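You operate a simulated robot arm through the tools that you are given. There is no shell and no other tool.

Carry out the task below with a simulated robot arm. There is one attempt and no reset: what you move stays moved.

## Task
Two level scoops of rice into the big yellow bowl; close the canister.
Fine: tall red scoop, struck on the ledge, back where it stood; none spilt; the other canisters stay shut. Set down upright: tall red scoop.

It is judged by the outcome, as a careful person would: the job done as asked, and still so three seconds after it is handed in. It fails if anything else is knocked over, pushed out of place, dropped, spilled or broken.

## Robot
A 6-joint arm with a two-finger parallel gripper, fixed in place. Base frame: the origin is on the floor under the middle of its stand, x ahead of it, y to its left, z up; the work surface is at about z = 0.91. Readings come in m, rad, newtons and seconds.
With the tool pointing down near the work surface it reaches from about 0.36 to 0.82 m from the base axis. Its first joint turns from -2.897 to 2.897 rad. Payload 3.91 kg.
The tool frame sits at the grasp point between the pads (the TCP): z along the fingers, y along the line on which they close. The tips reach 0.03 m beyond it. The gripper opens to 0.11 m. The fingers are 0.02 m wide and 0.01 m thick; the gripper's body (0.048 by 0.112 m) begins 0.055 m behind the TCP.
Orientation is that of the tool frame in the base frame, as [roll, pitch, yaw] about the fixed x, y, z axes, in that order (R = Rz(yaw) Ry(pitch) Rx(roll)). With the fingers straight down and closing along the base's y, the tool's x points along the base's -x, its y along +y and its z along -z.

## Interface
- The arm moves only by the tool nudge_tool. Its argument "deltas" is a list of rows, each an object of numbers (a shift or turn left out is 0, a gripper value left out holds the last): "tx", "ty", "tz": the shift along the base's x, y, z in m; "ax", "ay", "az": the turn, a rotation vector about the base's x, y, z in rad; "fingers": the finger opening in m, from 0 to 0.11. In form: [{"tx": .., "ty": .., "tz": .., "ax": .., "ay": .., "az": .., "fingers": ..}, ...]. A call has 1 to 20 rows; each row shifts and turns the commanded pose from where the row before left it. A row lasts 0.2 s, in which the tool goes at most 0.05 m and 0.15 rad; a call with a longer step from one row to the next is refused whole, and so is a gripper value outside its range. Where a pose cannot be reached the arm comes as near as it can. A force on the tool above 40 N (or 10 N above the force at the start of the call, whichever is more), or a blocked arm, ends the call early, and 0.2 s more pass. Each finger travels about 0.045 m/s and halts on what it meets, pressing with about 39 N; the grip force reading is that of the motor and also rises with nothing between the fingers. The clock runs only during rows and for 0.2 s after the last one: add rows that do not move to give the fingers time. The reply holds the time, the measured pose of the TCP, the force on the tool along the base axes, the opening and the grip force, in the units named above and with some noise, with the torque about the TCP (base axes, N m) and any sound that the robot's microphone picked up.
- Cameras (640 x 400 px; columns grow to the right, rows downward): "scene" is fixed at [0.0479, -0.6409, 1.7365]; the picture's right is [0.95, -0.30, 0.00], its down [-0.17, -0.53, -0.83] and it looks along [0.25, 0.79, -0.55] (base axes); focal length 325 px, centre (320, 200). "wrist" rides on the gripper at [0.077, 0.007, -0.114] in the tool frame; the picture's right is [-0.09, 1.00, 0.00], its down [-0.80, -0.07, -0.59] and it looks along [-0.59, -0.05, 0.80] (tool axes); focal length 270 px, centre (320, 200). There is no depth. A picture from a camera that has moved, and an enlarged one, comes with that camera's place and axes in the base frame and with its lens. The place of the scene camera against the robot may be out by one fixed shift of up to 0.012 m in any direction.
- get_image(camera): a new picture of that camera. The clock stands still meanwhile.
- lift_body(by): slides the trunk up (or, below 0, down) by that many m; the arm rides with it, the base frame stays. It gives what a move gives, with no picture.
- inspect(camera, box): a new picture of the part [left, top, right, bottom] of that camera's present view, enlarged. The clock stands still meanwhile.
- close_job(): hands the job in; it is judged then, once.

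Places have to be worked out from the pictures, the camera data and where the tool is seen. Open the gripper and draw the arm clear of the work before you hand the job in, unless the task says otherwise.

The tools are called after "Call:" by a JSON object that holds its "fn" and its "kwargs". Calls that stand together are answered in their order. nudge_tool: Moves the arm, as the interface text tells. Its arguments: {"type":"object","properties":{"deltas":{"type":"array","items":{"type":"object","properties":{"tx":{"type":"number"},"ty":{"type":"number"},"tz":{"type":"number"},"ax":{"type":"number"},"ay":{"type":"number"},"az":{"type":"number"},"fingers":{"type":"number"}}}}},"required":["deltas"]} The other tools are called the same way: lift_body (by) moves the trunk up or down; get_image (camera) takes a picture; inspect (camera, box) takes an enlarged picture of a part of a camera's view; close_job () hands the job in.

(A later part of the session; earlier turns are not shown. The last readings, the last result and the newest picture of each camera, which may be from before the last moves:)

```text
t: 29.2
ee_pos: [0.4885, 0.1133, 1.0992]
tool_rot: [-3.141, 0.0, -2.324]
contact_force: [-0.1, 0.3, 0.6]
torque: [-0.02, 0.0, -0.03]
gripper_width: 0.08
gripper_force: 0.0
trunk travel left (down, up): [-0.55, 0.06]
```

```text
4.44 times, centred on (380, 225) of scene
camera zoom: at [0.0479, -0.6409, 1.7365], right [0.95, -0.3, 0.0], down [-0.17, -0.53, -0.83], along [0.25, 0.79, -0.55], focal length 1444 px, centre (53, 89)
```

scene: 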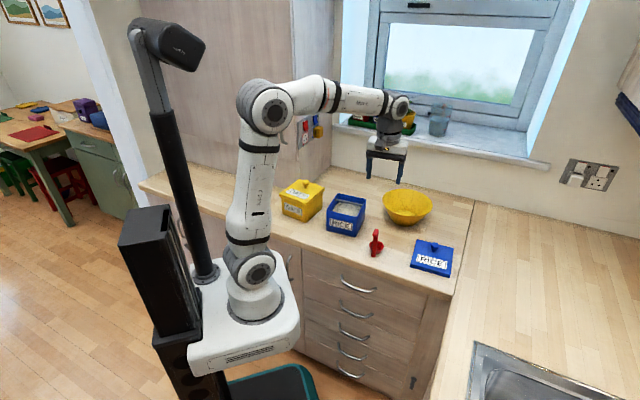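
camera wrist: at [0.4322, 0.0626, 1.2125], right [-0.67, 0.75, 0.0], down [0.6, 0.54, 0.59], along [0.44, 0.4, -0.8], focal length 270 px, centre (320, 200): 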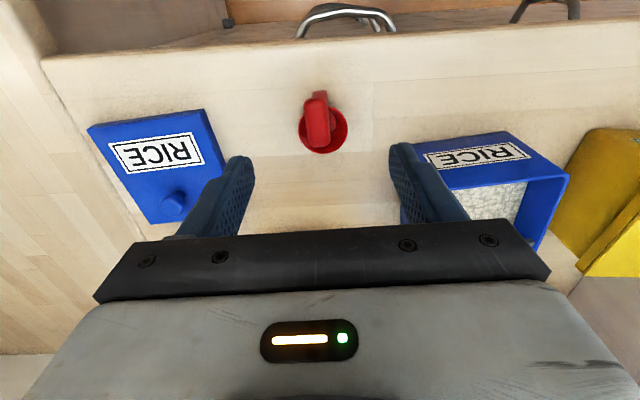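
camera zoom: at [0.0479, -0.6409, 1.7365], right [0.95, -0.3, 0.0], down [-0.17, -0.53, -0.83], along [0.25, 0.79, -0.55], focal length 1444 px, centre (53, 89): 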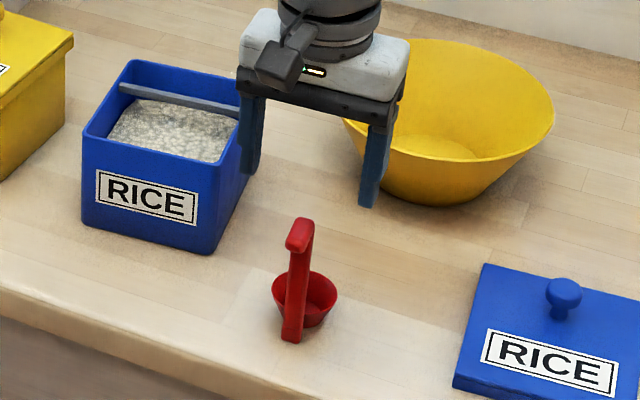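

The TCP lines up with the strap (strap spans about −7 to −1 mm in tool x, centred in y, rotation within 1°). I descend to z = 1.000 so the pads straddle the strap below the top bar.

Call:
{"fn": "nudge_tool", "kwargs": {"deltas": [{"tz": -0.03}, {"tz": -0.03}, {"tz": -0.025}, {"tz": -0.014}, {}]}}

Call:
{"fn": "get_image", "kwargs": {"camera": "wrist"}}

Call:
{"fn": "inspect", "kwargs": {"camera": "scene", "box": [340, 200, 420, 270]}}

```text
t: 30.4
ee_pos: [0.4889, 0.1143, 0.9997]
tool_rot: [-3.14, 0.0, -2.323]
contact_force: [0.2, 0.9, 0.0]
torque: [0.0, 0.02, 0.02]
gripper_width: 0.0802
gripper_force: 0.0
trunk travel left (down, up): [-0.55, 0.06]
```

```text
taken
camera wrist: at [0.4323, 0.0636, 1.1129], right [-0.67, 0.75, 0.0], down [0.6, 0.54, 0.59], along [0.44, 0.4, -0.8], focal length 270 px, centre (320, 200)
```

wrist: 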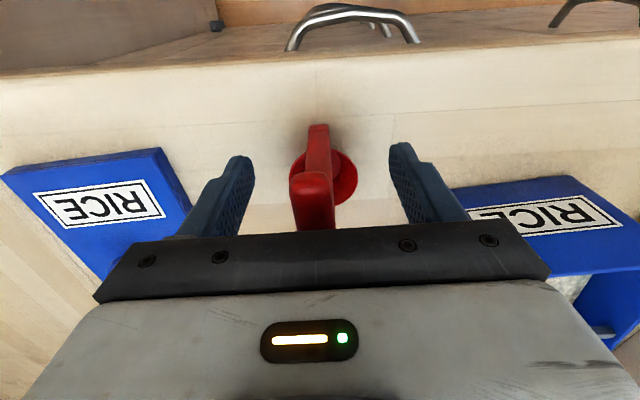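

```text
5.71 times, centred on (380, 235) of scene
camera zoom: at [0.0479, -0.6409, 1.7365], right [0.95, -0.3, 0.0], down [-0.17, -0.53, -0.83], along [0.25, 0.79, -0.55], focal length 1857 px, centre (-23, 0)
```

zoom: 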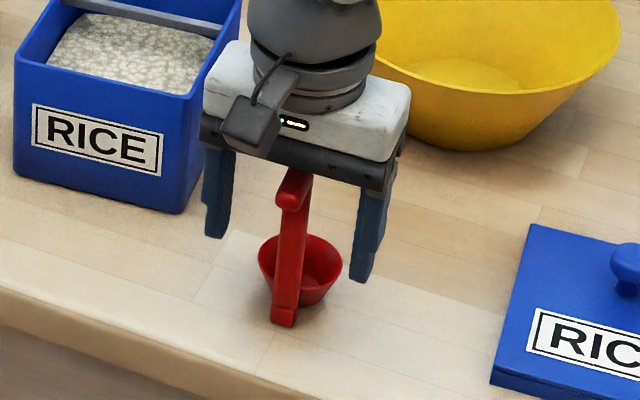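

The strap sits centred between the fingers. I close on it.

Call:
{"fn": "nudge_tool", "kwargs": {"deltas": [{"fingers": 0.005}, {}, {}, {}, {}, {}, {}]}}

Call:
{"fn": "get_image", "kwargs": {"camera": "wrist"}}

Call:
{"fn": "inspect", "kwargs": {"camera": "scene", "box": [340, 200, 420, 270]}}

```text
t: 32.0
ee_pos: [0.4892, 0.1142, 0.9989]
tool_rot: [3.141, 0.0, -2.325]
contact_force: [0.4, 0.6, 1.0]
torque: [0.07, 0.02, 0.01]
gripper_width: 0.0156
gripper_force: 38.6
trunk travel left (down, up): [-0.55, 0.06]
```

```text
taken
camera wrist: at [0.4324, 0.0637, 1.1133], right [-0.67, 0.75, 0.0], down [0.6, 0.54, 0.59], along [0.44, 0.4, -0.8], focal length 270 px, centre (320, 200)
```

wrist: 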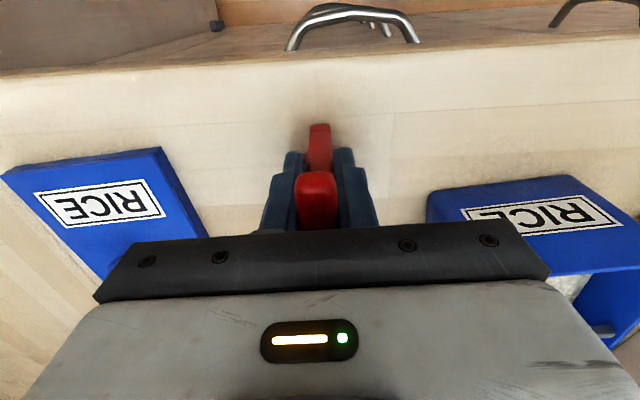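

```text
5.71 times, centred on (380, 235) of scene
camera zoom: at [0.0479, -0.6409, 1.7365], right [0.95, -0.3, 0.0], down [-0.17, -0.53, -0.83], along [0.25, 0.79, -0.55], focal length 1857 px, centre (-23, 0)
```

zoom: 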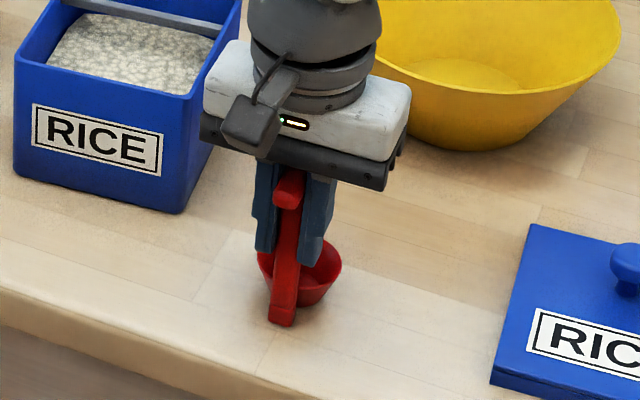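

The scoop is gripped (15.6 mm). Home pose noted: TCP (0.489, 0.114, 1.000), yaw −2.324. I lift straight up and look at the held scoop.

Call:
{"fn": "nudge_tool", "kwargs": {"deltas": [{"tz": 0.01}, {"tz": 0.03}, {"tz": 0.04}, {"tz": 0.04}, {"tz": 0.04}, {"tz": 0.03}, {}]}}

Call:
{"fn": "get_image", "kwargs": {"camera": "wrist"}}

Call:
{"fn": "inspect", "kwargs": {"camera": "scene", "box": [330, 130, 430, 250]}}

```text
t: 33.6
ee_pos: [0.4901, 0.114, 1.1904]
tool_rot: [-3.141, 0.0, -2.325]
contact_force: [0.7, 0.0, -0.4]
torque: [0.01, 0.01, 0.0]
gripper_width: 0.0156
gripper_force: 39.4
trunk travel left (down, up): [-0.55, 0.06]
```

```text
taken
camera wrist: at [0.4328, 0.0631, 1.3036], right [-0.67, 0.75, 0.0], down [0.6, 0.54, 0.59], along [0.44, 0.4, -0.8], focal length 270 px, centre (320, 200)
```

wrist: 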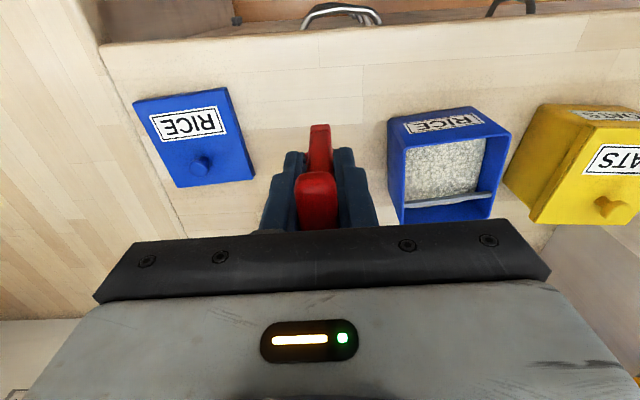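

```text
3.33 times, centred on (380, 190) of scene
camera zoom: at [0.0479, -0.6409, 1.7365], right [0.95, -0.3, 0.0], down [-0.17, -0.53, -0.83], along [0.25, 0.79, -0.55], focal length 1083 px, centre (120, 233)
```

zoom: 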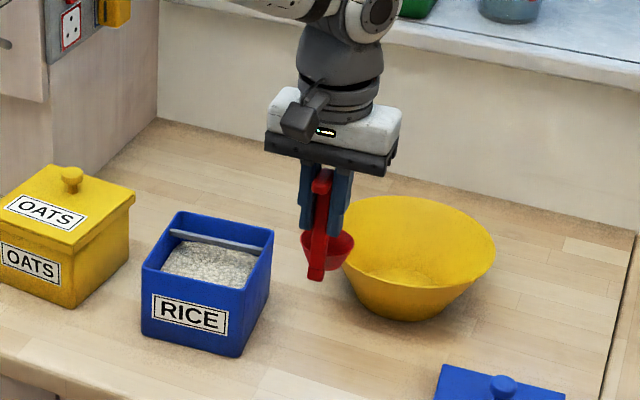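

The scoop hangs vertically in the grip; its cup centre is ~33 mm in front (u) of the TCP, rim ~58 mm and bottom ~89 mm below it. I move it high above the front part of the canister, turning +0.063 rad to match the canister, then look before dipping.

Call:
{"fn": "nudge_tool", "kwargs": {"deltas": [{"tx": -0.006, "ty": 0.02, "az": 0.021}, {"tx": -0.01, "ty": 0.035, "az": 0.021}, {"tx": -0.01, "ty": 0.035, "az": 0.021}, {"tx": -0.01, "ty": 0.035}, {"tx": -0.009, "ty": 0.03}, {"tx": -0.0057, "ty": 0.02}, {}]}}

Call:
{"fn": "get_image", "kwargs": {"camera": "wrist"}}

Call:
{"fn": "inspect", "kwargs": {"camera": "scene", "box": [300, 140, 400, 245]}}

```text
t: 35.2
ee_pos: [0.439, 0.2888, 1.1913]
tool_rot: [3.141, 0.0, -2.262]
contact_force: [0.7, 0.3, 0.0]
torque: [0.02, -0.01, 0.03]
gripper_width: 0.0154
gripper_force: 39.2
trunk travel left (down, up): [-0.55, 0.06]
```

```text
taken
camera wrist: at [0.3858, 0.2352, 1.3033], right [-0.71, 0.7, 0.0], down [0.57, 0.57, 0.59], along [0.42, 0.42, -0.8], focal length 270 px, centre (320, 200)
```

wrist: 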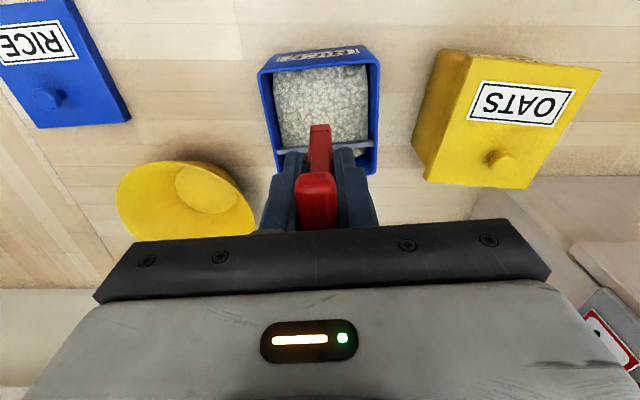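

```text
3.81 times, centred on (350, 192) of scene
camera zoom: at [0.0479, -0.6409, 1.7365], right [0.95, -0.3, 0.0], down [-0.17, -0.53, -0.83], along [0.25, 0.79, -0.55], focal length 1238 px, centre (206, 229)
```

zoom: 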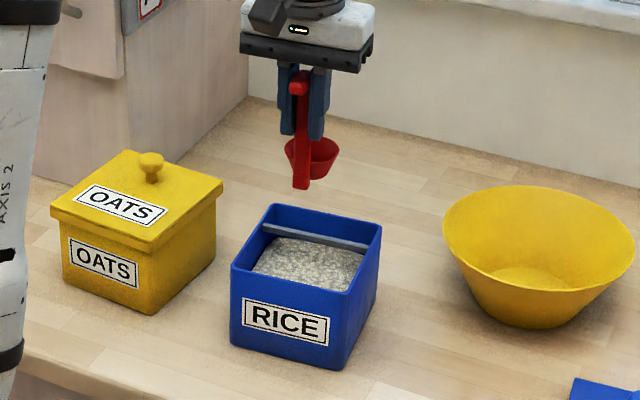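

I check the canister position relative to the tool from this view.

Call:
{"fn": "inspect", "kwargs": {"camera": "wrist", "box": [245, 35, 395, 185]}}

```text
2.67 times, centred on (320, 110) of wrist
camera zoom: at [0.3858, 0.2352, 1.3033], right [-0.71, 0.7, 0.0], down [0.57, 0.57, 0.59], along [0.42, 0.42, -0.8], focal length 721 px, centre (320, 440)
```

zoom: 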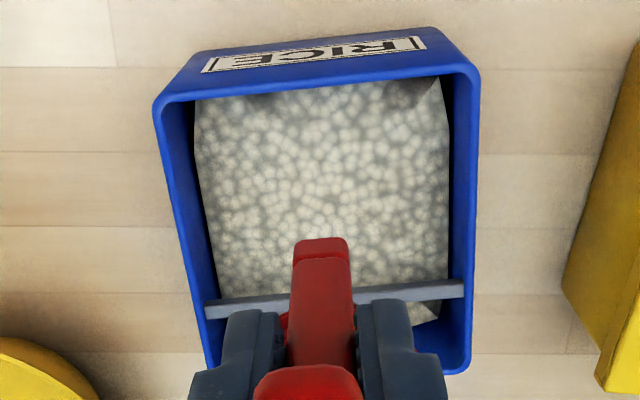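

From this view the bar is 62–70 mm ahead of the TCP and the front wall's inner face ~18 mm behind it. I enlarge the scene view to gauge the bar's height relative to the rim before I go in.

Call:
{"fn": "inspect", "kwargs": {"camera": "scene", "box": [334, 188, 364, 218]}}

Call:
{"fn": "inspect", "kwargs": {"camera": "wrist", "box": [340, 120, 390, 170]}}

```text
13.33 times, centred on (349, 203) of scene
camera zoom: at [0.0479, -0.6409, 1.7365], right [0.95, -0.3, 0.0], down [-0.17, -0.53, -0.83], along [0.25, 0.79, -0.55], focal length 4333 px, centre (-67, 160)
```

zoom: 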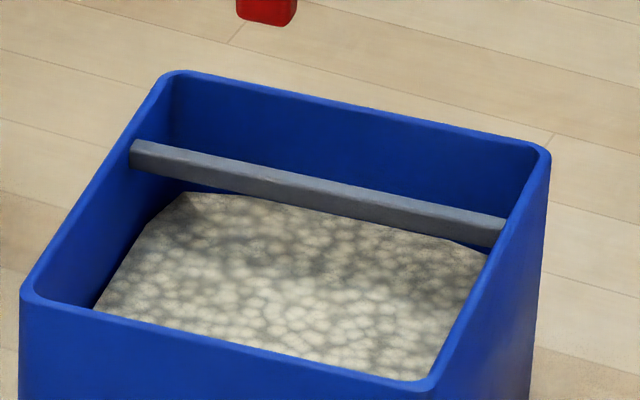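

```text
8.00 times, centred on (365, 145) of wrist
camera zoom: at [0.3858, 0.2352, 1.3033], right [-0.71, 0.7, 0.0], down [0.57, 0.57, 0.59], along [0.42, 0.42, -0.8], focal length 2162 px, centre (-40, 640)
```

zoom: 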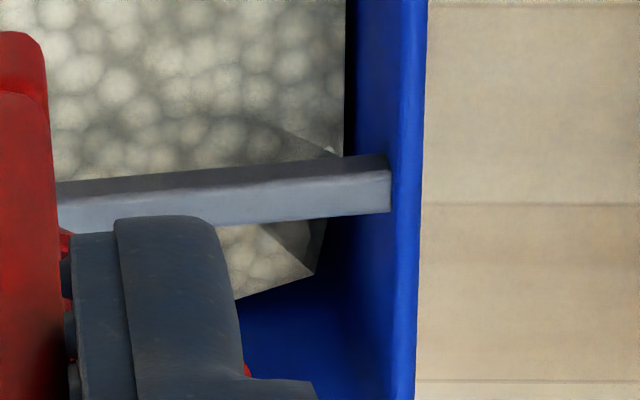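

The bar's top is flush with the canister rim, about 8 mm wide and 5 mm tall (underside ≈ z 1.001). I shift back 5 mm for clearance and lower the scoop until the cup is inside, in front of the bar, then check.

Call:
{"fn": "nudge_tool", "kwargs": {"deltas": [{"tx": -0.0032, "ty": -0.0039, "tz": -0.02}, {"tz": -0.03}, {"tz": -0.03}, {"tz": -0.02}, {"tz": -0.015}, {"tz": -0.01}, {}]}}

Call:
{"fn": "get_image", "kwargs": {"camera": "wrist"}}

Call:
{"fn": "inspect", "kwargs": {"camera": "scene", "box": [320, 170, 380, 240]}}

```text
t: 36.8
ee_pos: [0.4356, 0.2849, 1.0645]
tool_rot: [-3.141, 0.0, -2.261]
contact_force: [0.3, -0.6, -0.4]
torque: [-0.01, 0.03, 0.02]
gripper_width: 0.0151
gripper_force: 38.8
trunk travel left (down, up): [-0.55, 0.06]
```

```text
taken
camera wrist: at [0.3817, 0.2306, 1.1782], right [-0.71, 0.7, 0.0], down [0.57, 0.57, 0.59], along [0.42, 0.42, -0.8], focal length 270 px, centre (320, 200)
```

wrist: 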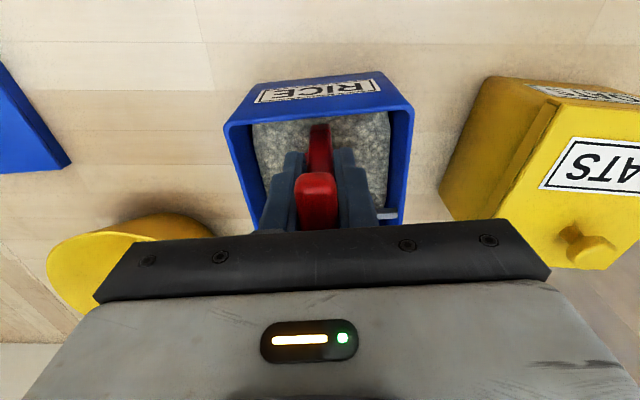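

```text
5.71 times, centred on (350, 205) of scene
camera zoom: at [0.0479, -0.6409, 1.7365], right [0.95, -0.3, 0.0], down [-0.17, -0.53, -0.83], along [0.25, 0.79, -0.55], focal length 1857 px, centre (149, 171)
```

zoom: 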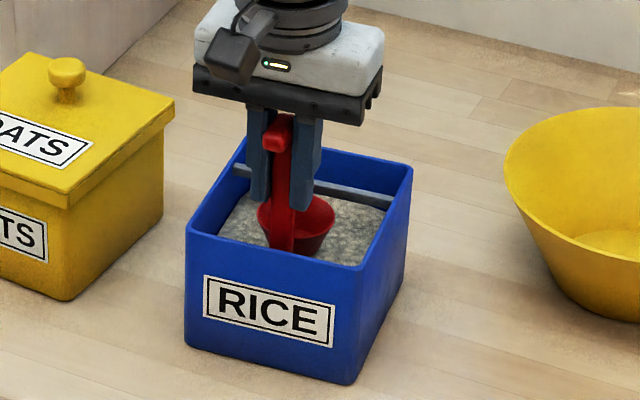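

The cup is inside in front of the bar with ~7 mm clearance. I lower until the rim is below the bar, shift forward 10 mm, then press down into the rice in small steps.

Call:
{"fn": "nudge_tool", "kwargs": {"deltas": [{"tz": -0.01}, {"tz": -0.009}, {"tx": 0.0032, "ty": 0.0039}, {"tx": 0.0032, "ty": 0.0039}, {"tz": -0.006}, {"tz": -0.006}, {}]}}

Call:
{"fn": "inspect", "kwargs": {"camera": "scene", "box": [320, 170, 380, 240]}}

```text
t: 38.4
ee_pos: [0.4435, 0.2921, 1.0341]
tool_rot: [-3.141, 0.0, -2.263]
contact_force: [0.1, 0.7, -1.0]
torque: [0.01, 0.02, 0.04]
gripper_width: 0.0156
gripper_force: 39.4
trunk travel left (down, up): [-0.55, 0.06]
```

```text
5.71 times, centred on (350, 205) of scene
camera zoom: at [0.0479, -0.6409, 1.7365], right [0.95, -0.3, 0.0], down [-0.17, -0.53, -0.83], along [0.25, 0.79, -0.55], focal length 1857 px, centre (149, 171)
```

zoom: 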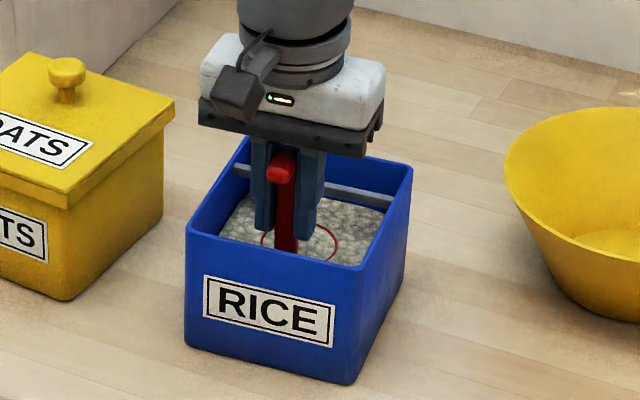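

The rim ring is just at the rice surface now (rim ≈ 0.976). I press about 12 mm deeper so the cup fills, moving forward slightly, then look.

Call:
{"fn": "nudge_tool", "kwargs": {"deltas": [{"tz": -0.005}, {"tz": -0.005}, {"tz": -0.004}, {}]}}

Call:
{"fn": "inspect", "kwargs": {"camera": "scene", "box": [320, 170, 380, 240]}}

```text
t: 39.4
ee_pos: [0.4412, 0.2926, 1.0208]
tool_rot: [3.141, -0.001, -2.261]
contact_force: [0.7, -0.8, -0.3]
torque: [0.0, -0.02, -0.03]
gripper_width: 0.0158
gripper_force: 39.3
trunk travel left (down, up): [-0.55, 0.06]
```

```text
5.71 times, centred on (350, 205) of scene
camera zoom: at [0.0479, -0.6409, 1.7365], right [0.95, -0.3, 0.0], down [-0.17, -0.53, -0.83], along [0.25, 0.79, -0.55], focal length 1857 px, centre (149, 171)
```

zoom: 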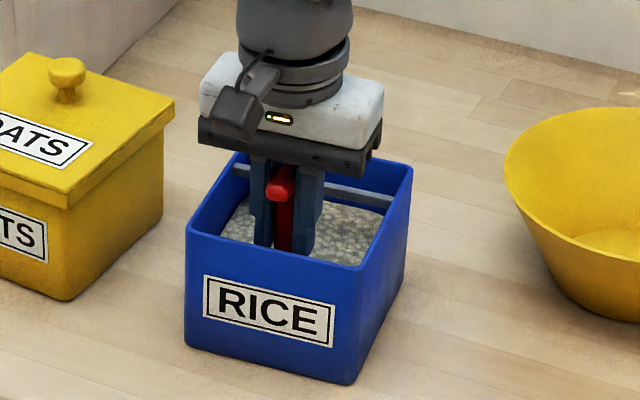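

Cup is submerged, with no resistance felt. I raise it slowly until the rim is just above the rice but still below the bar, and look at the contents.

Call:
{"fn": "nudge_tool", "kwargs": {"deltas": [{"tz": 0.004}, {"tz": 0.005}, {"tz": 0.006}, {"tz": 0.007}, {}]}}

Call:
{"fn": "inspect", "kwargs": {"camera": "scene", "box": [320, 170, 380, 240]}}

Call:
{"fn": "inspect", "kwargs": {"camera": "scene", "box": [338, 190, 368, 220]}}

```text
t: 40.6
ee_pos: [0.4402, 0.2921, 1.0429]
tool_rot: [3.141, -0.002, -2.262]
contact_force: [0.2, -0.2, -0.2]
torque: [0.01, -0.02, 0.03]
gripper_width: 0.0156
gripper_force: 38.9
trunk travel left (down, up): [-0.55, 0.06]
```

```text
5.71 times, centred on (350, 205) of scene
camera zoom: at [0.0479, -0.6409, 1.7365], right [0.95, -0.3, 0.0], down [-0.17, -0.53, -0.83], along [0.25, 0.79, -0.55], focal length 1857 px, centre (149, 171)
```

zoom: 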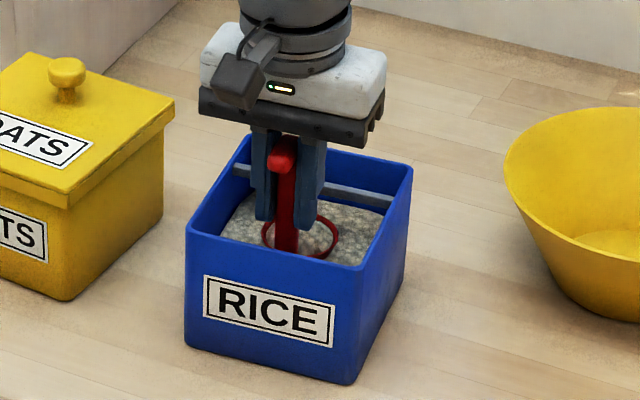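

```text
13.33 times, centred on (353, 205) of scene
camera zoom: at [0.0479, -0.6409, 1.7365], right [0.95, -0.3, 0.0], down [-0.17, -0.53, -0.83], along [0.25, 0.79, -0.55], focal length 4333 px, centre (-120, 133)
```

zoom: 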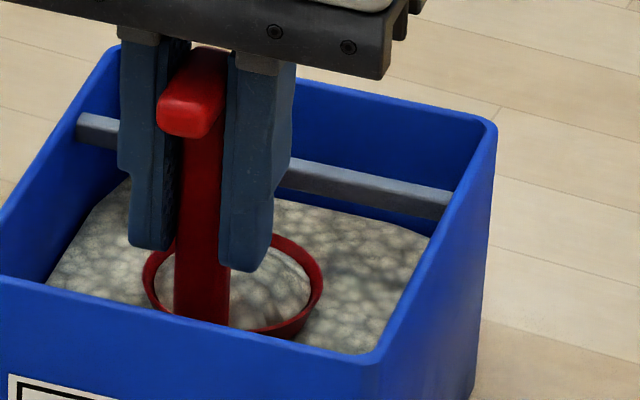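

Rice is in the cup. I back off 9 mm from the bar and raise it inside the canister's footprint to judge how full it is.

Call:
{"fn": "nudge_tool", "kwargs": {"deltas": [{"tx": -0.003, "ty": -0.0037}, {"tx": -0.0027, "ty": -0.0033}, {"tz": 0.01}, {"tz": 0.015}, {"tz": 0.02}, {"tz": 0.015}, {}]}}

Call:
{"fn": "inspect", "kwargs": {"camera": "scene", "box": [335, 175, 370, 215]}}

Call:
{"fn": "inspect", "kwargs": {"camera": "wrist", "box": [220, 60, 420, 240]}}

```text
t: 42.2
ee_pos: [0.4365, 0.2854, 1.1031]
tool_rot: [3.141, 0.0, -2.263]
contact_force: [-0.3, -0.5, -1.5]
torque: [0.01, -0.02, 0.02]
gripper_width: 0.0154
gripper_force: 38.6
trunk travel left (down, up): [-0.55, 0.06]
```

```text
10.00 times, centred on (352, 195) of scene
camera zoom: at [0.0479, -0.6409, 1.7365], right [0.95, -0.3, 0.0], down [-0.17, -0.53, -0.83], along [0.25, 0.79, -0.55], focal length 3250 px, centre (-5, 250)
```

zoom: 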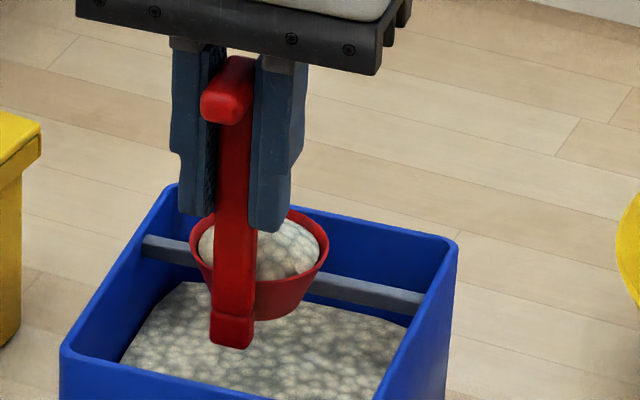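

```text
2.22 times, centred on (320, 150) of wrist
camera zoom: at [0.3831, 0.2321, 1.2161], right [-0.71, 0.7, 0.0], down [0.57, 0.57, 0.59], along [0.42, 0.42, -0.8], focal length 601 px, centre (320, 311)
```

zoom: 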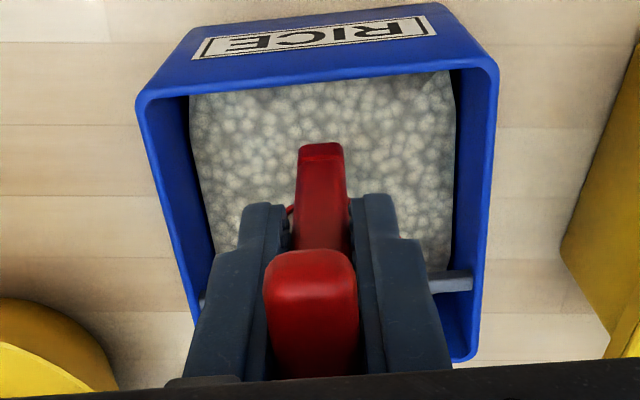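

The cup is heaped with a rice dome. Now the strike: I lower it again in front of the bar, pass part of the cup under it, and then raise in small steps to find where the rim meets the bar's underside.

Call:
{"fn": "nudge_tool", "kwargs": {"deltas": [{"tz": -0.02}, {"tz": -0.02}, {"tz": -0.01}, {"tz": -0.008}, {}, {"tx": 0.0032, "ty": 0.0039}, {"tx": 0.0032, "ty": 0.0039}, {"tx": 0.0032, "ty": 0.0039}, {"tx": 0.0032, "ty": 0.0039}, {}]}}

Call:
{"fn": "inspect", "kwargs": {"camera": "scene", "box": [335, 180, 370, 220]}}

Call:
{"fn": "inspect", "kwargs": {"camera": "wrist", "box": [220, 60, 420, 240]}}

```text
t: 44.4
ee_pos: [0.4504, 0.3013, 1.0448]
tool_rot: [3.141, 0.0, -2.26]
contact_force: [-0.4, 0.7, -1.4]
torque: [-0.01, -0.02, 0.0]
gripper_width: 0.0155
gripper_force: 39.4
trunk travel left (down, up): [-0.55, 0.06]
```

```text
10.00 times, centred on (352, 200) of scene
camera zoom: at [0.0479, -0.6409, 1.7365], right [0.95, -0.3, 0.0], down [-0.17, -0.53, -0.83], along [0.25, 0.79, -0.55], focal length 3250 px, centre (-5, 200)
```

zoom: 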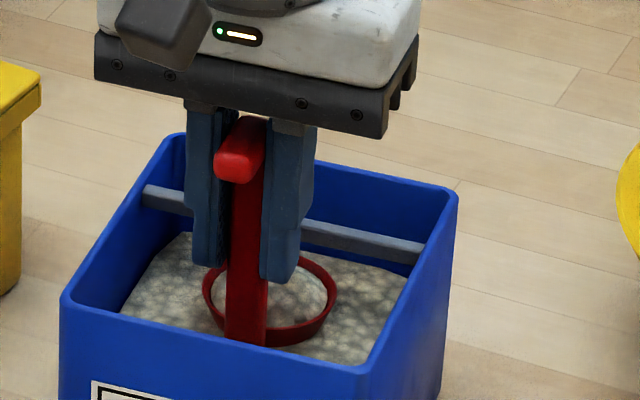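

```text
2.22 times, centred on (320, 150) of wrist
camera zoom: at [0.3961, 0.2472, 1.1578], right [-0.71, 0.7, 0.0], down [0.57, 0.57, 0.59], along [0.42, 0.42, -0.8], focal length 601 px, centre (320, 311)
```

zoom: 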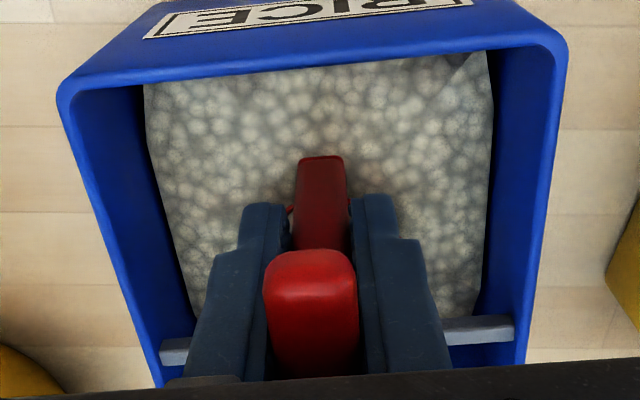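

The far part of the rim is under the bar. I now raise in 2 mm steps and watch the vertical force for contact with the bar.

Call:
{"fn": "nudge_tool", "kwargs": {"deltas": [{"tz": 0.002}, {"tz": 0.002}, {"tz": 0.002}, {}]}}

Call:
{"fn": "nudge_tool", "kwargs": {"deltas": [{"tz": 0.002}, {}]}}

Call:
{"fn": "inspect", "kwargs": {"camera": "scene", "box": [335, 180, 370, 220]}}

```text
t: 45.4
ee_pos: [0.4493, 0.3012, 1.0507]
tool_rot: [3.141, 0.0, -2.262]
contact_force: [0.9, -1.1, -0.8]
torque: [0.0, 0.02, 0.0]
gripper_width: 0.0156
gripper_force: 38.8
trunk travel left (down, up): [-0.55, 0.06]
```

```text
t: 46.0
ee_pos: [0.4498, 0.3013, 1.0526]
tool_rot: [-3.141, -0.001, -2.263]
contact_force: [0.4, 0.0, -0.7]
torque: [0.0, 0.02, -0.01]
gripper_width: 0.0155
gripper_force: 39.3
trunk travel left (down, up): [-0.55, 0.06]
```

```text
10.00 times, centred on (352, 200) of scene
camera zoom: at [0.0479, -0.6409, 1.7365], right [0.95, -0.3, 0.0], down [-0.17, -0.53, -0.83], along [0.25, 0.79, -0.55], focal length 3250 px, centre (-5, 200)
```

zoom: 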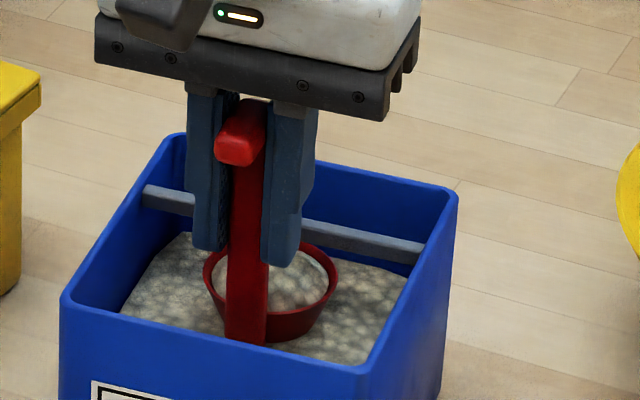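

No contact yet; the rim is closing on the bar. I continue upward 1–1.5 mm at a time.

Call:
{"fn": "nudge_tool", "kwargs": {"deltas": [{"tz": 0.0015}, {}]}}

Call:
{"fn": "nudge_tool", "kwargs": {"deltas": [{"tz": 0.0015}, {}]}}

Call:
{"fn": "inspect", "kwargs": {"camera": "scene", "box": [340, 185, 370, 215]}}

```text
t: 46.6
ee_pos: [0.4501, 0.3012, 1.0534]
tool_rot: [-3.14, -0.001, -2.263]
contact_force: [-0.3, -0.8, -1.5]
torque: [-0.01, 0.01, -0.01]
gripper_width: 0.0155
gripper_force: 39.3
trunk travel left (down, up): [-0.55, 0.06]
```

```text
t: 47.2
ee_pos: [0.449, 0.301, 1.0551]
tool_rot: [3.141, 0.0, -2.264]
contact_force: [-0.2, -0.1, -1.5]
torque: [-0.03, 0.0, -0.05]
gripper_width: 0.0155
gripper_force: 39.1
trunk travel left (down, up): [-0.55, 0.06]
```

```text
13.33 times, centred on (355, 200) of scene
camera zoom: at [0.0479, -0.6409, 1.7365], right [0.95, -0.3, 0.0], down [-0.17, -0.53, -0.83], along [0.25, 0.79, -0.55], focal length 4333 px, centre (-147, 200)
```

zoom: 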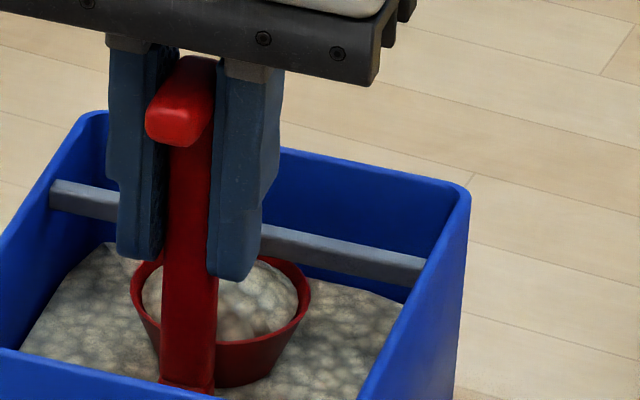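

By line of sight the rim is still several mm below the bar's underside. I keep raising in 2 mm steps, checking the force each time.

Call:
{"fn": "nudge_tool", "kwargs": {"deltas": [{"tz": 0.002}, {}]}}

Call:
{"fn": "nudge_tool", "kwargs": {"deltas": [{"tz": 0.0015}, {}]}}

Call:
{"fn": "inspect", "kwargs": {"camera": "scene", "box": [340, 185, 370, 215]}}

```text
t: 47.8
ee_pos: [0.4494, 0.301, 1.0584]
tool_rot: [-3.141, -0.001, -2.262]
contact_force: [-0.8, 0.9, -1.0]
torque: [-0.01, 0.01, 0.0]
gripper_width: 0.0159
gripper_force: 38.6
trunk travel left (down, up): [-0.55, 0.06]
```

```text
t: 48.4
ee_pos: [0.4509, 0.3016, 1.0586]
tool_rot: [-3.141, 0.0, -2.261]
contact_force: [-0.1, -0.3, -0.6]
torque: [0.0, 0.0, -0.01]
gripper_width: 0.0155
gripper_force: 38.9
trunk travel left (down, up): [-0.55, 0.06]
```

```text
13.33 times, centred on (355, 200) of scene
camera zoom: at [0.0479, -0.6409, 1.7365], right [0.95, -0.3, 0.0], down [-0.17, -0.53, -0.83], along [0.25, 0.79, -0.55], focal length 4333 px, centre (-147, 200)
```

zoom: 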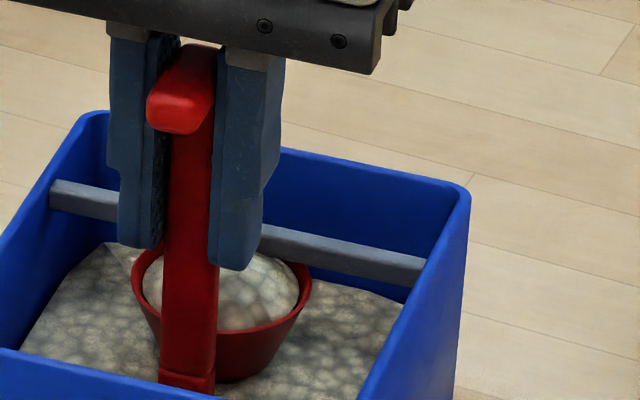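

The bar now hides the far rim, so the cup is truly under the bar. I continue 1 mm at a time to contact.

Call:
{"fn": "nudge_tool", "kwargs": {"deltas": [{"tz": 0.001}, {}]}}

Call:
{"fn": "nudge_tool", "kwargs": {"deltas": [{"tz": 0.001}, {}]}}

Call:
{"fn": "nudge_tool", "kwargs": {"deltas": [{"tz": 0.001}, {}]}}

Call:
{"fn": "inspect", "kwargs": {"camera": "scene", "box": [340, 185, 370, 215]}}

```text
t: 49.0
ee_pos: [0.449, 0.3002, 1.0593]
tool_rot: [3.141, 0.0, -2.262]
contact_force: [0.7, 0.6, -1.1]
torque: [-0.03, 0.0, 0.01]
gripper_width: 0.0156
gripper_force: 39.1
trunk travel left (down, up): [-0.55, 0.06]
```

```text
t: 49.6
ee_pos: [0.4492, 0.3016, 1.0606]
tool_rot: [-3.141, 0.001, -2.263]
contact_force: [-0.3, 0.6, -3.7]
torque: [-0.14, 0.13, 0.06]
gripper_width: 0.0153
gripper_force: 38.9
trunk travel left (down, up): [-0.55, 0.06]
```

```text
t: 50.2
ee_pos: [0.4495, 0.3015, 1.0604]
tool_rot: [3.141, -0.001, -2.264]
contact_force: [0.5, -0.9, -7.3]
torque: [-0.33, 0.21, -0.01]
gripper_width: 0.0157
gripper_force: 38.8
trunk travel left (down, up): [-0.55, 0.06]
```

```text
13.33 times, centred on (355, 200) of scene
camera zoom: at [0.0479, -0.6409, 1.7365], right [0.95, -0.3, 0.0], down [-0.17, -0.53, -0.83], along [0.25, 0.79, -0.55], focal length 4333 px, centre (-147, 200)
```

zoom: 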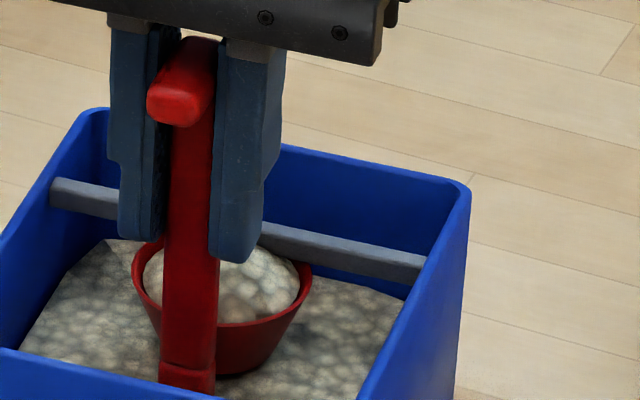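

Contact with the bar at TCP z ≈ 1.060 (−7 N). I lower 2.5 mm so the rim just clears the bar's underside, then sweep forward under the bar in 3 mm steps.

Call:
{"fn": "nudge_tool", "kwargs": {"deltas": [{"tz": -0.0025}, {}]}}

Call:
{"fn": "nudge_tool", "kwargs": {"deltas": [{"tx": 0.0019, "ty": 0.0023}, {"tx": 0.0019, "ty": 0.0023}, {"tx": 0.0019, "ty": 0.0023}, {}]}}

Call:
{"fn": "inspect", "kwargs": {"camera": "scene", "box": [340, 185, 370, 215]}}

```text
t: 50.8
ee_pos: [0.4504, 0.3017, 1.0595]
tool_rot: [3.141, 0.001, -2.263]
contact_force: [0.2, 0.4, -0.8]
torque: [0.03, -0.04, -0.02]
gripper_width: 0.0156
gripper_force: 39.2
trunk travel left (down, up): [-0.55, 0.06]
```

```text
t: 51.8
ee_pos: [0.4553, 0.3079, 1.0587]
tool_rot: [3.14, 0.0, -2.262]
contact_force: [-0.8, 0.5, -1.7]
torque: [0.04, 0.0, -0.04]
gripper_width: 0.0156
gripper_force: 39.2
trunk travel left (down, up): [-0.55, 0.06]
```

```text
13.33 times, centred on (355, 200) of scene
camera zoom: at [0.0479, -0.6409, 1.7365], right [0.95, -0.3, 0.0], down [-0.17, -0.53, -0.83], along [0.25, 0.79, -0.55], focal length 4333 px, centre (-147, 200)
```

zoom: 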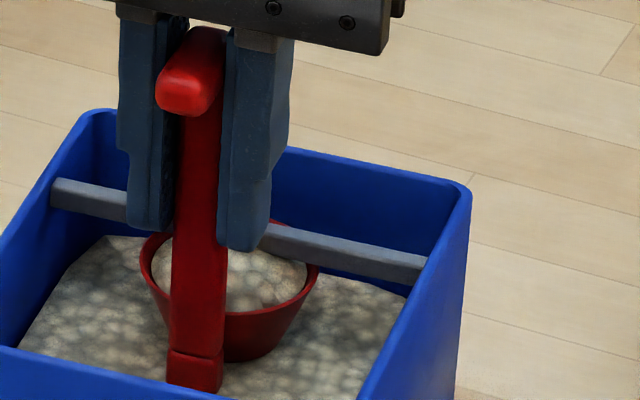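

The bar is sweeping across and the heap already looks flatter. I continue forward in small steps toward the back wall, watching the force.

Call:
{"fn": "nudge_tool", "kwargs": {"deltas": [{"tx": 0.0019, "ty": 0.0023}, {"tx": 0.0019, "ty": 0.0023}, {"tx": 0.0013, "ty": 0.0015}, {}]}}

Call:
{"fn": "inspect", "kwargs": {"camera": "scene", "box": [340, 185, 370, 215]}}

```text
t: 52.8
ee_pos: [0.4607, 0.314, 1.0597]
tool_rot: [3.141, 0.0, -2.262]
contact_force: [0.0, -0.1, -0.2]
torque: [0.02, -0.01, 0.01]
gripper_width: 0.0155
gripper_force: 38.6
trunk travel left (down, up): [-0.55, 0.06]
```

```text
13.33 times, centred on (355, 200) of scene
camera zoom: at [0.0479, -0.6409, 1.7365], right [0.95, -0.3, 0.0], down [-0.17, -0.53, -0.83], along [0.25, 0.79, -0.55], focal length 4333 px, centre (-147, 200)
```

zoom: 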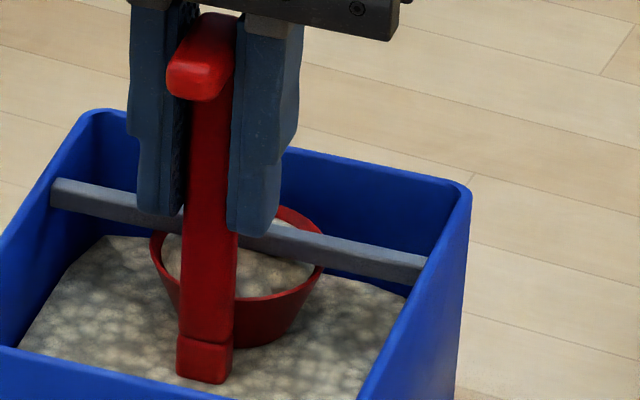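

The rice now looks level on both sides of the bar. I go 3 mm further with force check, then sweep back out toward the front at the same height.

Call:
{"fn": "nudge_tool", "kwargs": {"deltas": [{"tx": 0.001, "ty": 0.0012}, {"tx": 0.001, "ty": 0.0012}, {}]}}

Call:
{"fn": "nudge_tool", "kwargs": {"deltas": [{"tx": -0.0025, "ty": -0.0031}, {"tx": -0.0025, "ty": -0.0031}, {"tx": -0.0025, "ty": -0.0031}, {"tx": -0.0025, "ty": -0.0031}, {"tx": -0.0025, "ty": -0.0031}, {"tx": -0.0025, "ty": -0.0031}, {"tx": -0.0025, "ty": -0.0031}, {"tx": -0.0025, "ty": -0.0031}, {"tx": -0.0025, "ty": -0.0031}, {"tx": -0.0019, "ty": -0.0023}, {}]}}

Call:
{"fn": "inspect", "kwargs": {"camera": "scene", "box": [340, 185, 370, 215]}}

```text
t: 53.6
ee_pos: [0.4632, 0.3177, 1.0595]
tool_rot: [3.141, -0.001, -2.261]
contact_force: [-0.1, 0.1, -0.7]
torque: [0.02, 0.04, 0.05]
gripper_width: 0.0156
gripper_force: 39.1
trunk travel left (down, up): [-0.55, 0.06]
```

```text
t: 56.0
ee_pos: [0.4385, 0.2871, 1.0602]
tool_rot: [-3.141, 0.0, -2.262]
contact_force: [-0.2, 0.1, -0.2]
torque: [-0.03, 0.01, 0.02]
gripper_width: 0.0159
gripper_force: 38.6
trunk travel left (down, up): [-0.55, 0.06]
```

```text
13.33 times, centred on (355, 200) of scene
camera zoom: at [0.0479, -0.6409, 1.7365], right [0.95, -0.3, 0.0], down [-0.17, -0.53, -0.83], along [0.25, 0.79, -0.55], focal length 4333 px, centre (-147, 200)
```

zoom: 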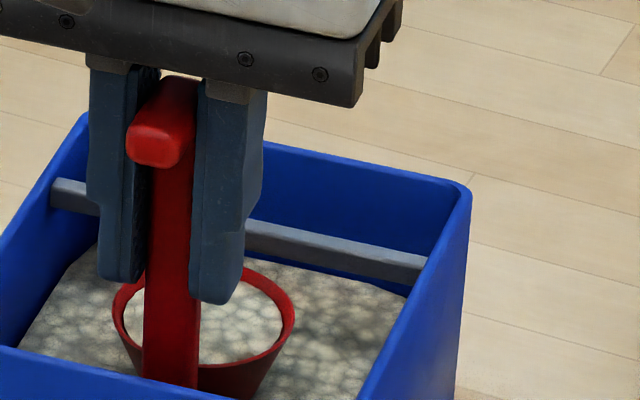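

The scoop is struck level now (flat surface at the rim, surplus fell back in the canister). I back off 3 mm from the bar and raise it gently, straight up.

Call:
{"fn": "nudge_tool", "kwargs": {"deltas": [{"tx": -0.0019, "ty": -0.0023}, {"tz": 0.006}, {"tz": 0.012}, {"tz": 0.016}, {"tz": 0.02}, {"tz": 0.02}, {"tz": 0.02}, {"tz": 0.02}, {"tz": 0.015}, {"tz": 0.008}, {}]}}

Call:
{"fn": "inspect", "kwargs": {"camera": "scene", "box": [325, 150, 385, 240]}}

Call:
{"fn": "inspect", "kwargs": {"camera": "scene", "box": [335, 160, 370, 195]}}

```text
t: 58.4
ee_pos: [0.4362, 0.2839, 1.1962]
tool_rot: [3.141, -0.002, -2.262]
contact_force: [-0.7, -0.6, -0.6]
torque: [-0.07, 0.01, -0.02]
gripper_width: 0.0157
gripper_force: 38.6
trunk travel left (down, up): [-0.55, 0.06]
```

```text
4.44 times, centred on (355, 195) of scene
camera zoom: at [0.0479, -0.6409, 1.7365], right [0.95, -0.3, 0.0], down [-0.17, -0.53, -0.83], along [0.25, 0.79, -0.55], focal length 1444 px, centre (164, 222)
```

zoom: 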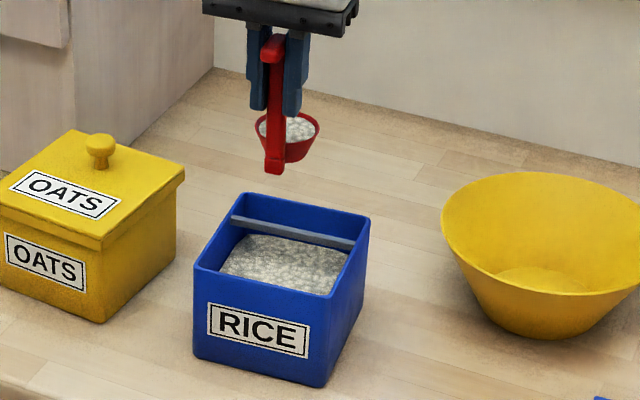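

```text
11.43 times, centred on (352, 178) of scene
camera zoom: at [0.0479, -0.6409, 1.7365], right [0.95, -0.3, 0.0], down [-0.17, -0.53, -0.83], along [0.25, 0.79, -0.55], focal length 3714 px, centre (-51, 457)
```

zoom: 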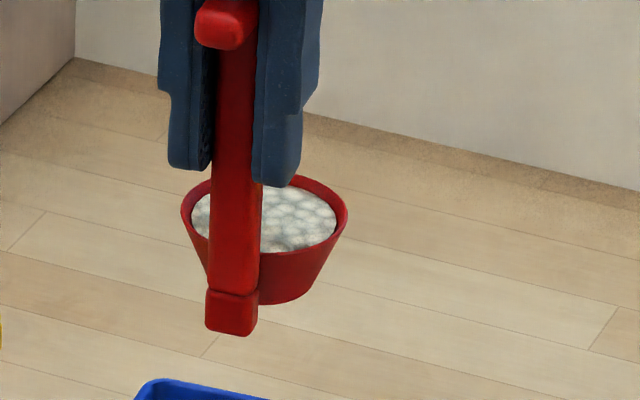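

Scoop is level and nothing spilled. I carry it gently at z ≈ 1.2 to beside the bowl centre, turning +1.07 rad so that a later tilt about the handle plane will pour it inward over the bowl.

Call:
{"fn": "nudge_tool", "kwargs": {"deltas": [{"tx": 0.008, "ty": -0.0014}, {"tx": 0.014, "ty": -0.0024, "az": 0.05}, {"tx": 0.018, "ty": -0.0031, "az": 0.09}, {"tx": 0.02, "ty": -0.0034, "az": 0.095}, {"tx": 0.02, "ty": -0.0034, "az": 0.095}, {"tx": 0.02, "ty": -0.0034, "az": 0.095}, {"tx": 0.02, "ty": -0.0034, "az": 0.095}, {"tx": 0.02, "ty": -0.0034, "az": 0.095}, {"tx": 0.02, "ty": -0.0034, "az": 0.095}, {"tx": 0.02, "ty": -0.0034, "az": 0.095}, {"tx": 0.02, "ty": -0.0034, "az": 0.095}, {"tx": 0.018, "ty": -0.0031, "az": 0.09}, {"tx": 0.014, "ty": -0.0024, "az": 0.06}, {"tx": 0.01, "ty": -0.0017, "az": 0.022}, {"tx": 0.0048, "ty": -0.0008}, {}]}}

Call:
{"fn": "get_image", "kwargs": {"camera": "wrist"}}

Call:
{"fn": "get_image", "kwargs": {"camera": "scene"}}

Call:
{"fn": "inspect", "kwargs": {"camera": "scene", "box": [370, 130, 460, 240]}}

```text
t: 61.8
ee_pos: [0.684, 0.2419, 1.1967]
tool_rot: [-3.141, 0.001, -1.189]
contact_force: [0.4, 0.3, -1.6]
torque: [-0.04, -0.03, -0.01]
gripper_width: 0.0157
gripper_force: 39.1
trunk travel left (down, up): [-0.55, 0.06]
```

```text
taken
camera wrist: at [0.7061, 0.1684, 1.3095], right [-0.96, -0.29, 0.0], down [-0.23, 0.77, 0.59], along [-0.17, 0.57, -0.8], focal length 270 px, centre (320, 200)
```

wrist: 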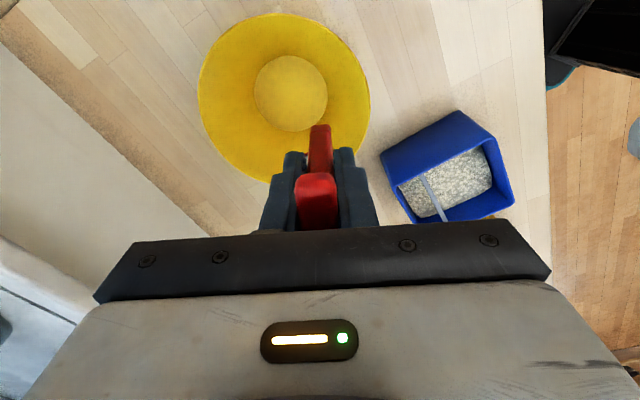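

```text
taken
```

scene: 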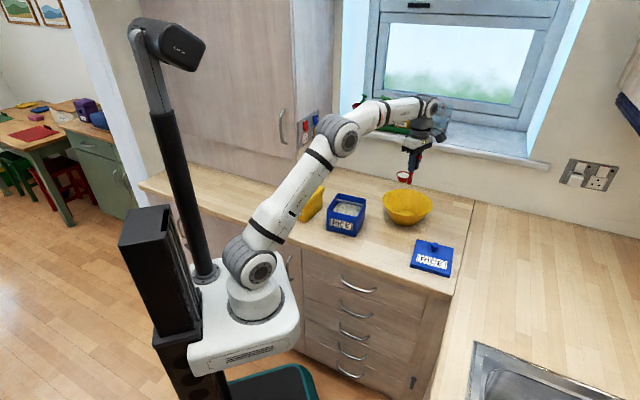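

```text
3.64 times, centred on (415, 185) of scene
camera zoom: at [0.0479, -0.6409, 1.7365], right [0.95, -0.3, 0.0], down [-0.17, -0.53, -0.83], along [0.25, 0.79, -0.55], focal length 1182 px, centre (-26, 254)
```

zoom: 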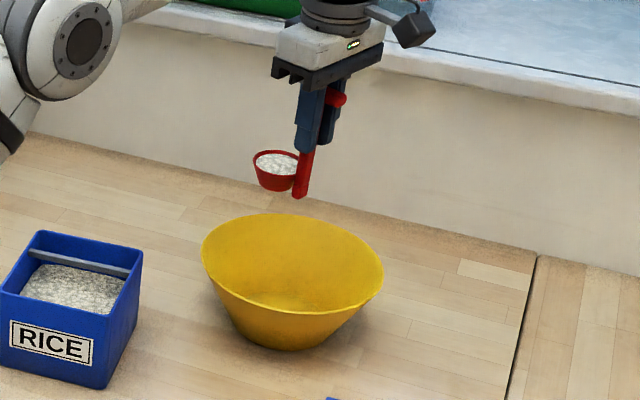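

Bowl centre measures about (0.714, 0.281) with rim radius ~0.10 and rim z ≈ 0.99. I shift −8.5 mm in y and lower to z ≈ 1.10, keeping the scoop level above the bowl.

Call:
{"fn": "nudge_tool", "kwargs": {"deltas": [{"ty": -0.0045, "tz": -0.008}, {"ty": -0.004, "tz": -0.015}, {"tz": -0.02}, {"tz": -0.02}, {"tz": -0.018}, {"tz": -0.012}, {"tz": -0.004}, {}]}}

Call:
{"fn": "inspect", "kwargs": {"camera": "scene", "box": [370, 130, 460, 240]}}

```text
t: 63.6
ee_pos: [0.682, 0.2343, 1.0991]
tool_rot: [3.142, 0.0, -1.191]
contact_force: [0.9, 0.8, -0.7]
torque: [-0.05, -0.01, -0.02]
gripper_width: 0.0158
gripper_force: 39.0
trunk travel left (down, up): [-0.55, 0.06]
```

```text
3.64 times, centred on (415, 185) of scene
camera zoom: at [0.0479, -0.6409, 1.7365], right [0.95, -0.3, 0.0], down [-0.17, -0.53, -0.83], along [0.25, 0.79, -0.55], focal length 1182 px, centre (-26, 254)
```

zoom: 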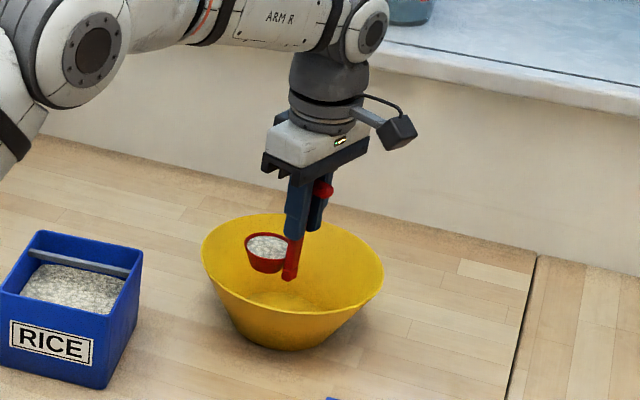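

The cup is over the bowl's inner area. I begin tilting (turn about −u so the opening faces the base side and the tool points outward), first 0.5 rad, and check.

Call:
{"fn": "nudge_tool", "kwargs": {"deltas": [{"ax": 0.0373, "ay": -0.0928}, {"ax": 0.0373, "ay": -0.0928}, {"ax": 0.0373, "ay": -0.0928}, {"ax": 0.0373, "ay": -0.0928}, {"ax": 0.0373, "ay": -0.0928}, {}]}}

Call:
{"fn": "inspect", "kwargs": {"camera": "scene", "box": [340, 110, 460, 240]}}

```text
t: 65.0
ee_pos: [0.6823, 0.2336, 1.0997]
tool_rot: [-2.64, 0.0, -1.191]
contact_force: [-0.4, 0.0, -0.1]
torque: [-0.03, 0.0, 0.01]
gripper_width: 0.0155
gripper_force: 39.1
trunk travel left (down, up): [-0.55, 0.06]
```

```text
3.08 times, centred on (400, 175) of scene
camera zoom: at [0.0479, -0.6409, 1.7365], right [0.95, -0.3, 0.0], down [-0.17, -0.53, -0.83], along [0.25, 0.79, -0.55], focal length 1000 px, centre (74, 277)
```

zoom: 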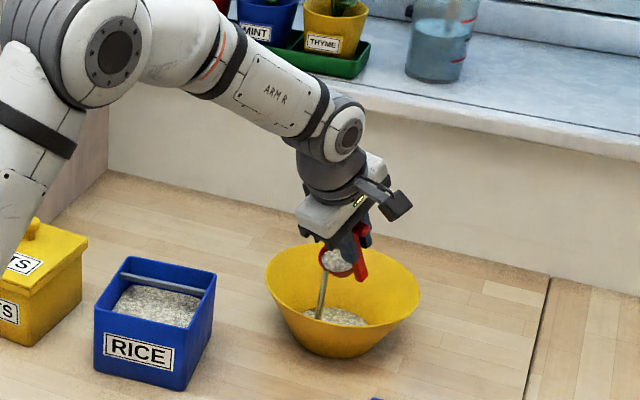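

Rice is pouring in a stream into the bowl. I continue tilting the same way in steps.

Call:
{"fn": "nudge_tool", "kwargs": {"deltas": [{}, {"ax": 0.0373, "ay": -0.0928}, {"ax": 0.0373, "ay": -0.0928}, {"ax": 0.0373, "ay": -0.0928}, {"ax": 0.0373, "ay": -0.0928}, {"ax": 0.0373, "ay": -0.0928}, {}]}}

Call:
{"fn": "inspect", "kwargs": {"camera": "scene", "box": [340, 110, 460, 240]}}

```text
t: 66.6
ee_pos: [0.6852, 0.23, 1.0981]
tool_rot: [-2.141, 0.003, -1.19]
contact_force: [0.7, -0.9, 0.2]
torque: [-0.03, -0.01, 0.01]
gripper_width: 0.015
gripper_force: 38.7
out of reach, approached as far as the arm can: row 5
trunk travel left (down, up): [-0.55, 0.06]
```

```text
3.08 times, centred on (400, 175) of scene
camera zoom: at [0.0479, -0.6409, 1.7365], right [0.95, -0.3, 0.0], down [-0.17, -0.53, -0.83], along [0.25, 0.79, -0.55], focal length 1000 px, centre (74, 277)
```

zoom: 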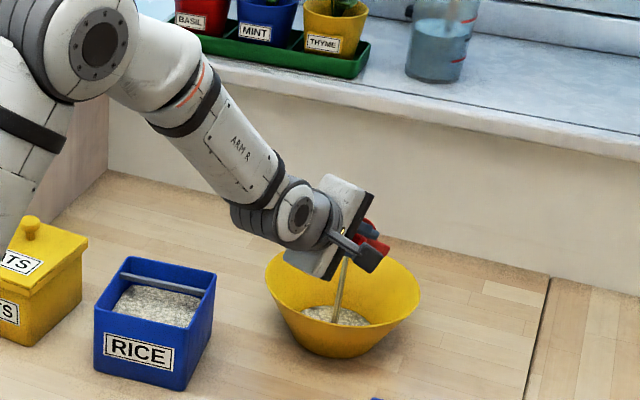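

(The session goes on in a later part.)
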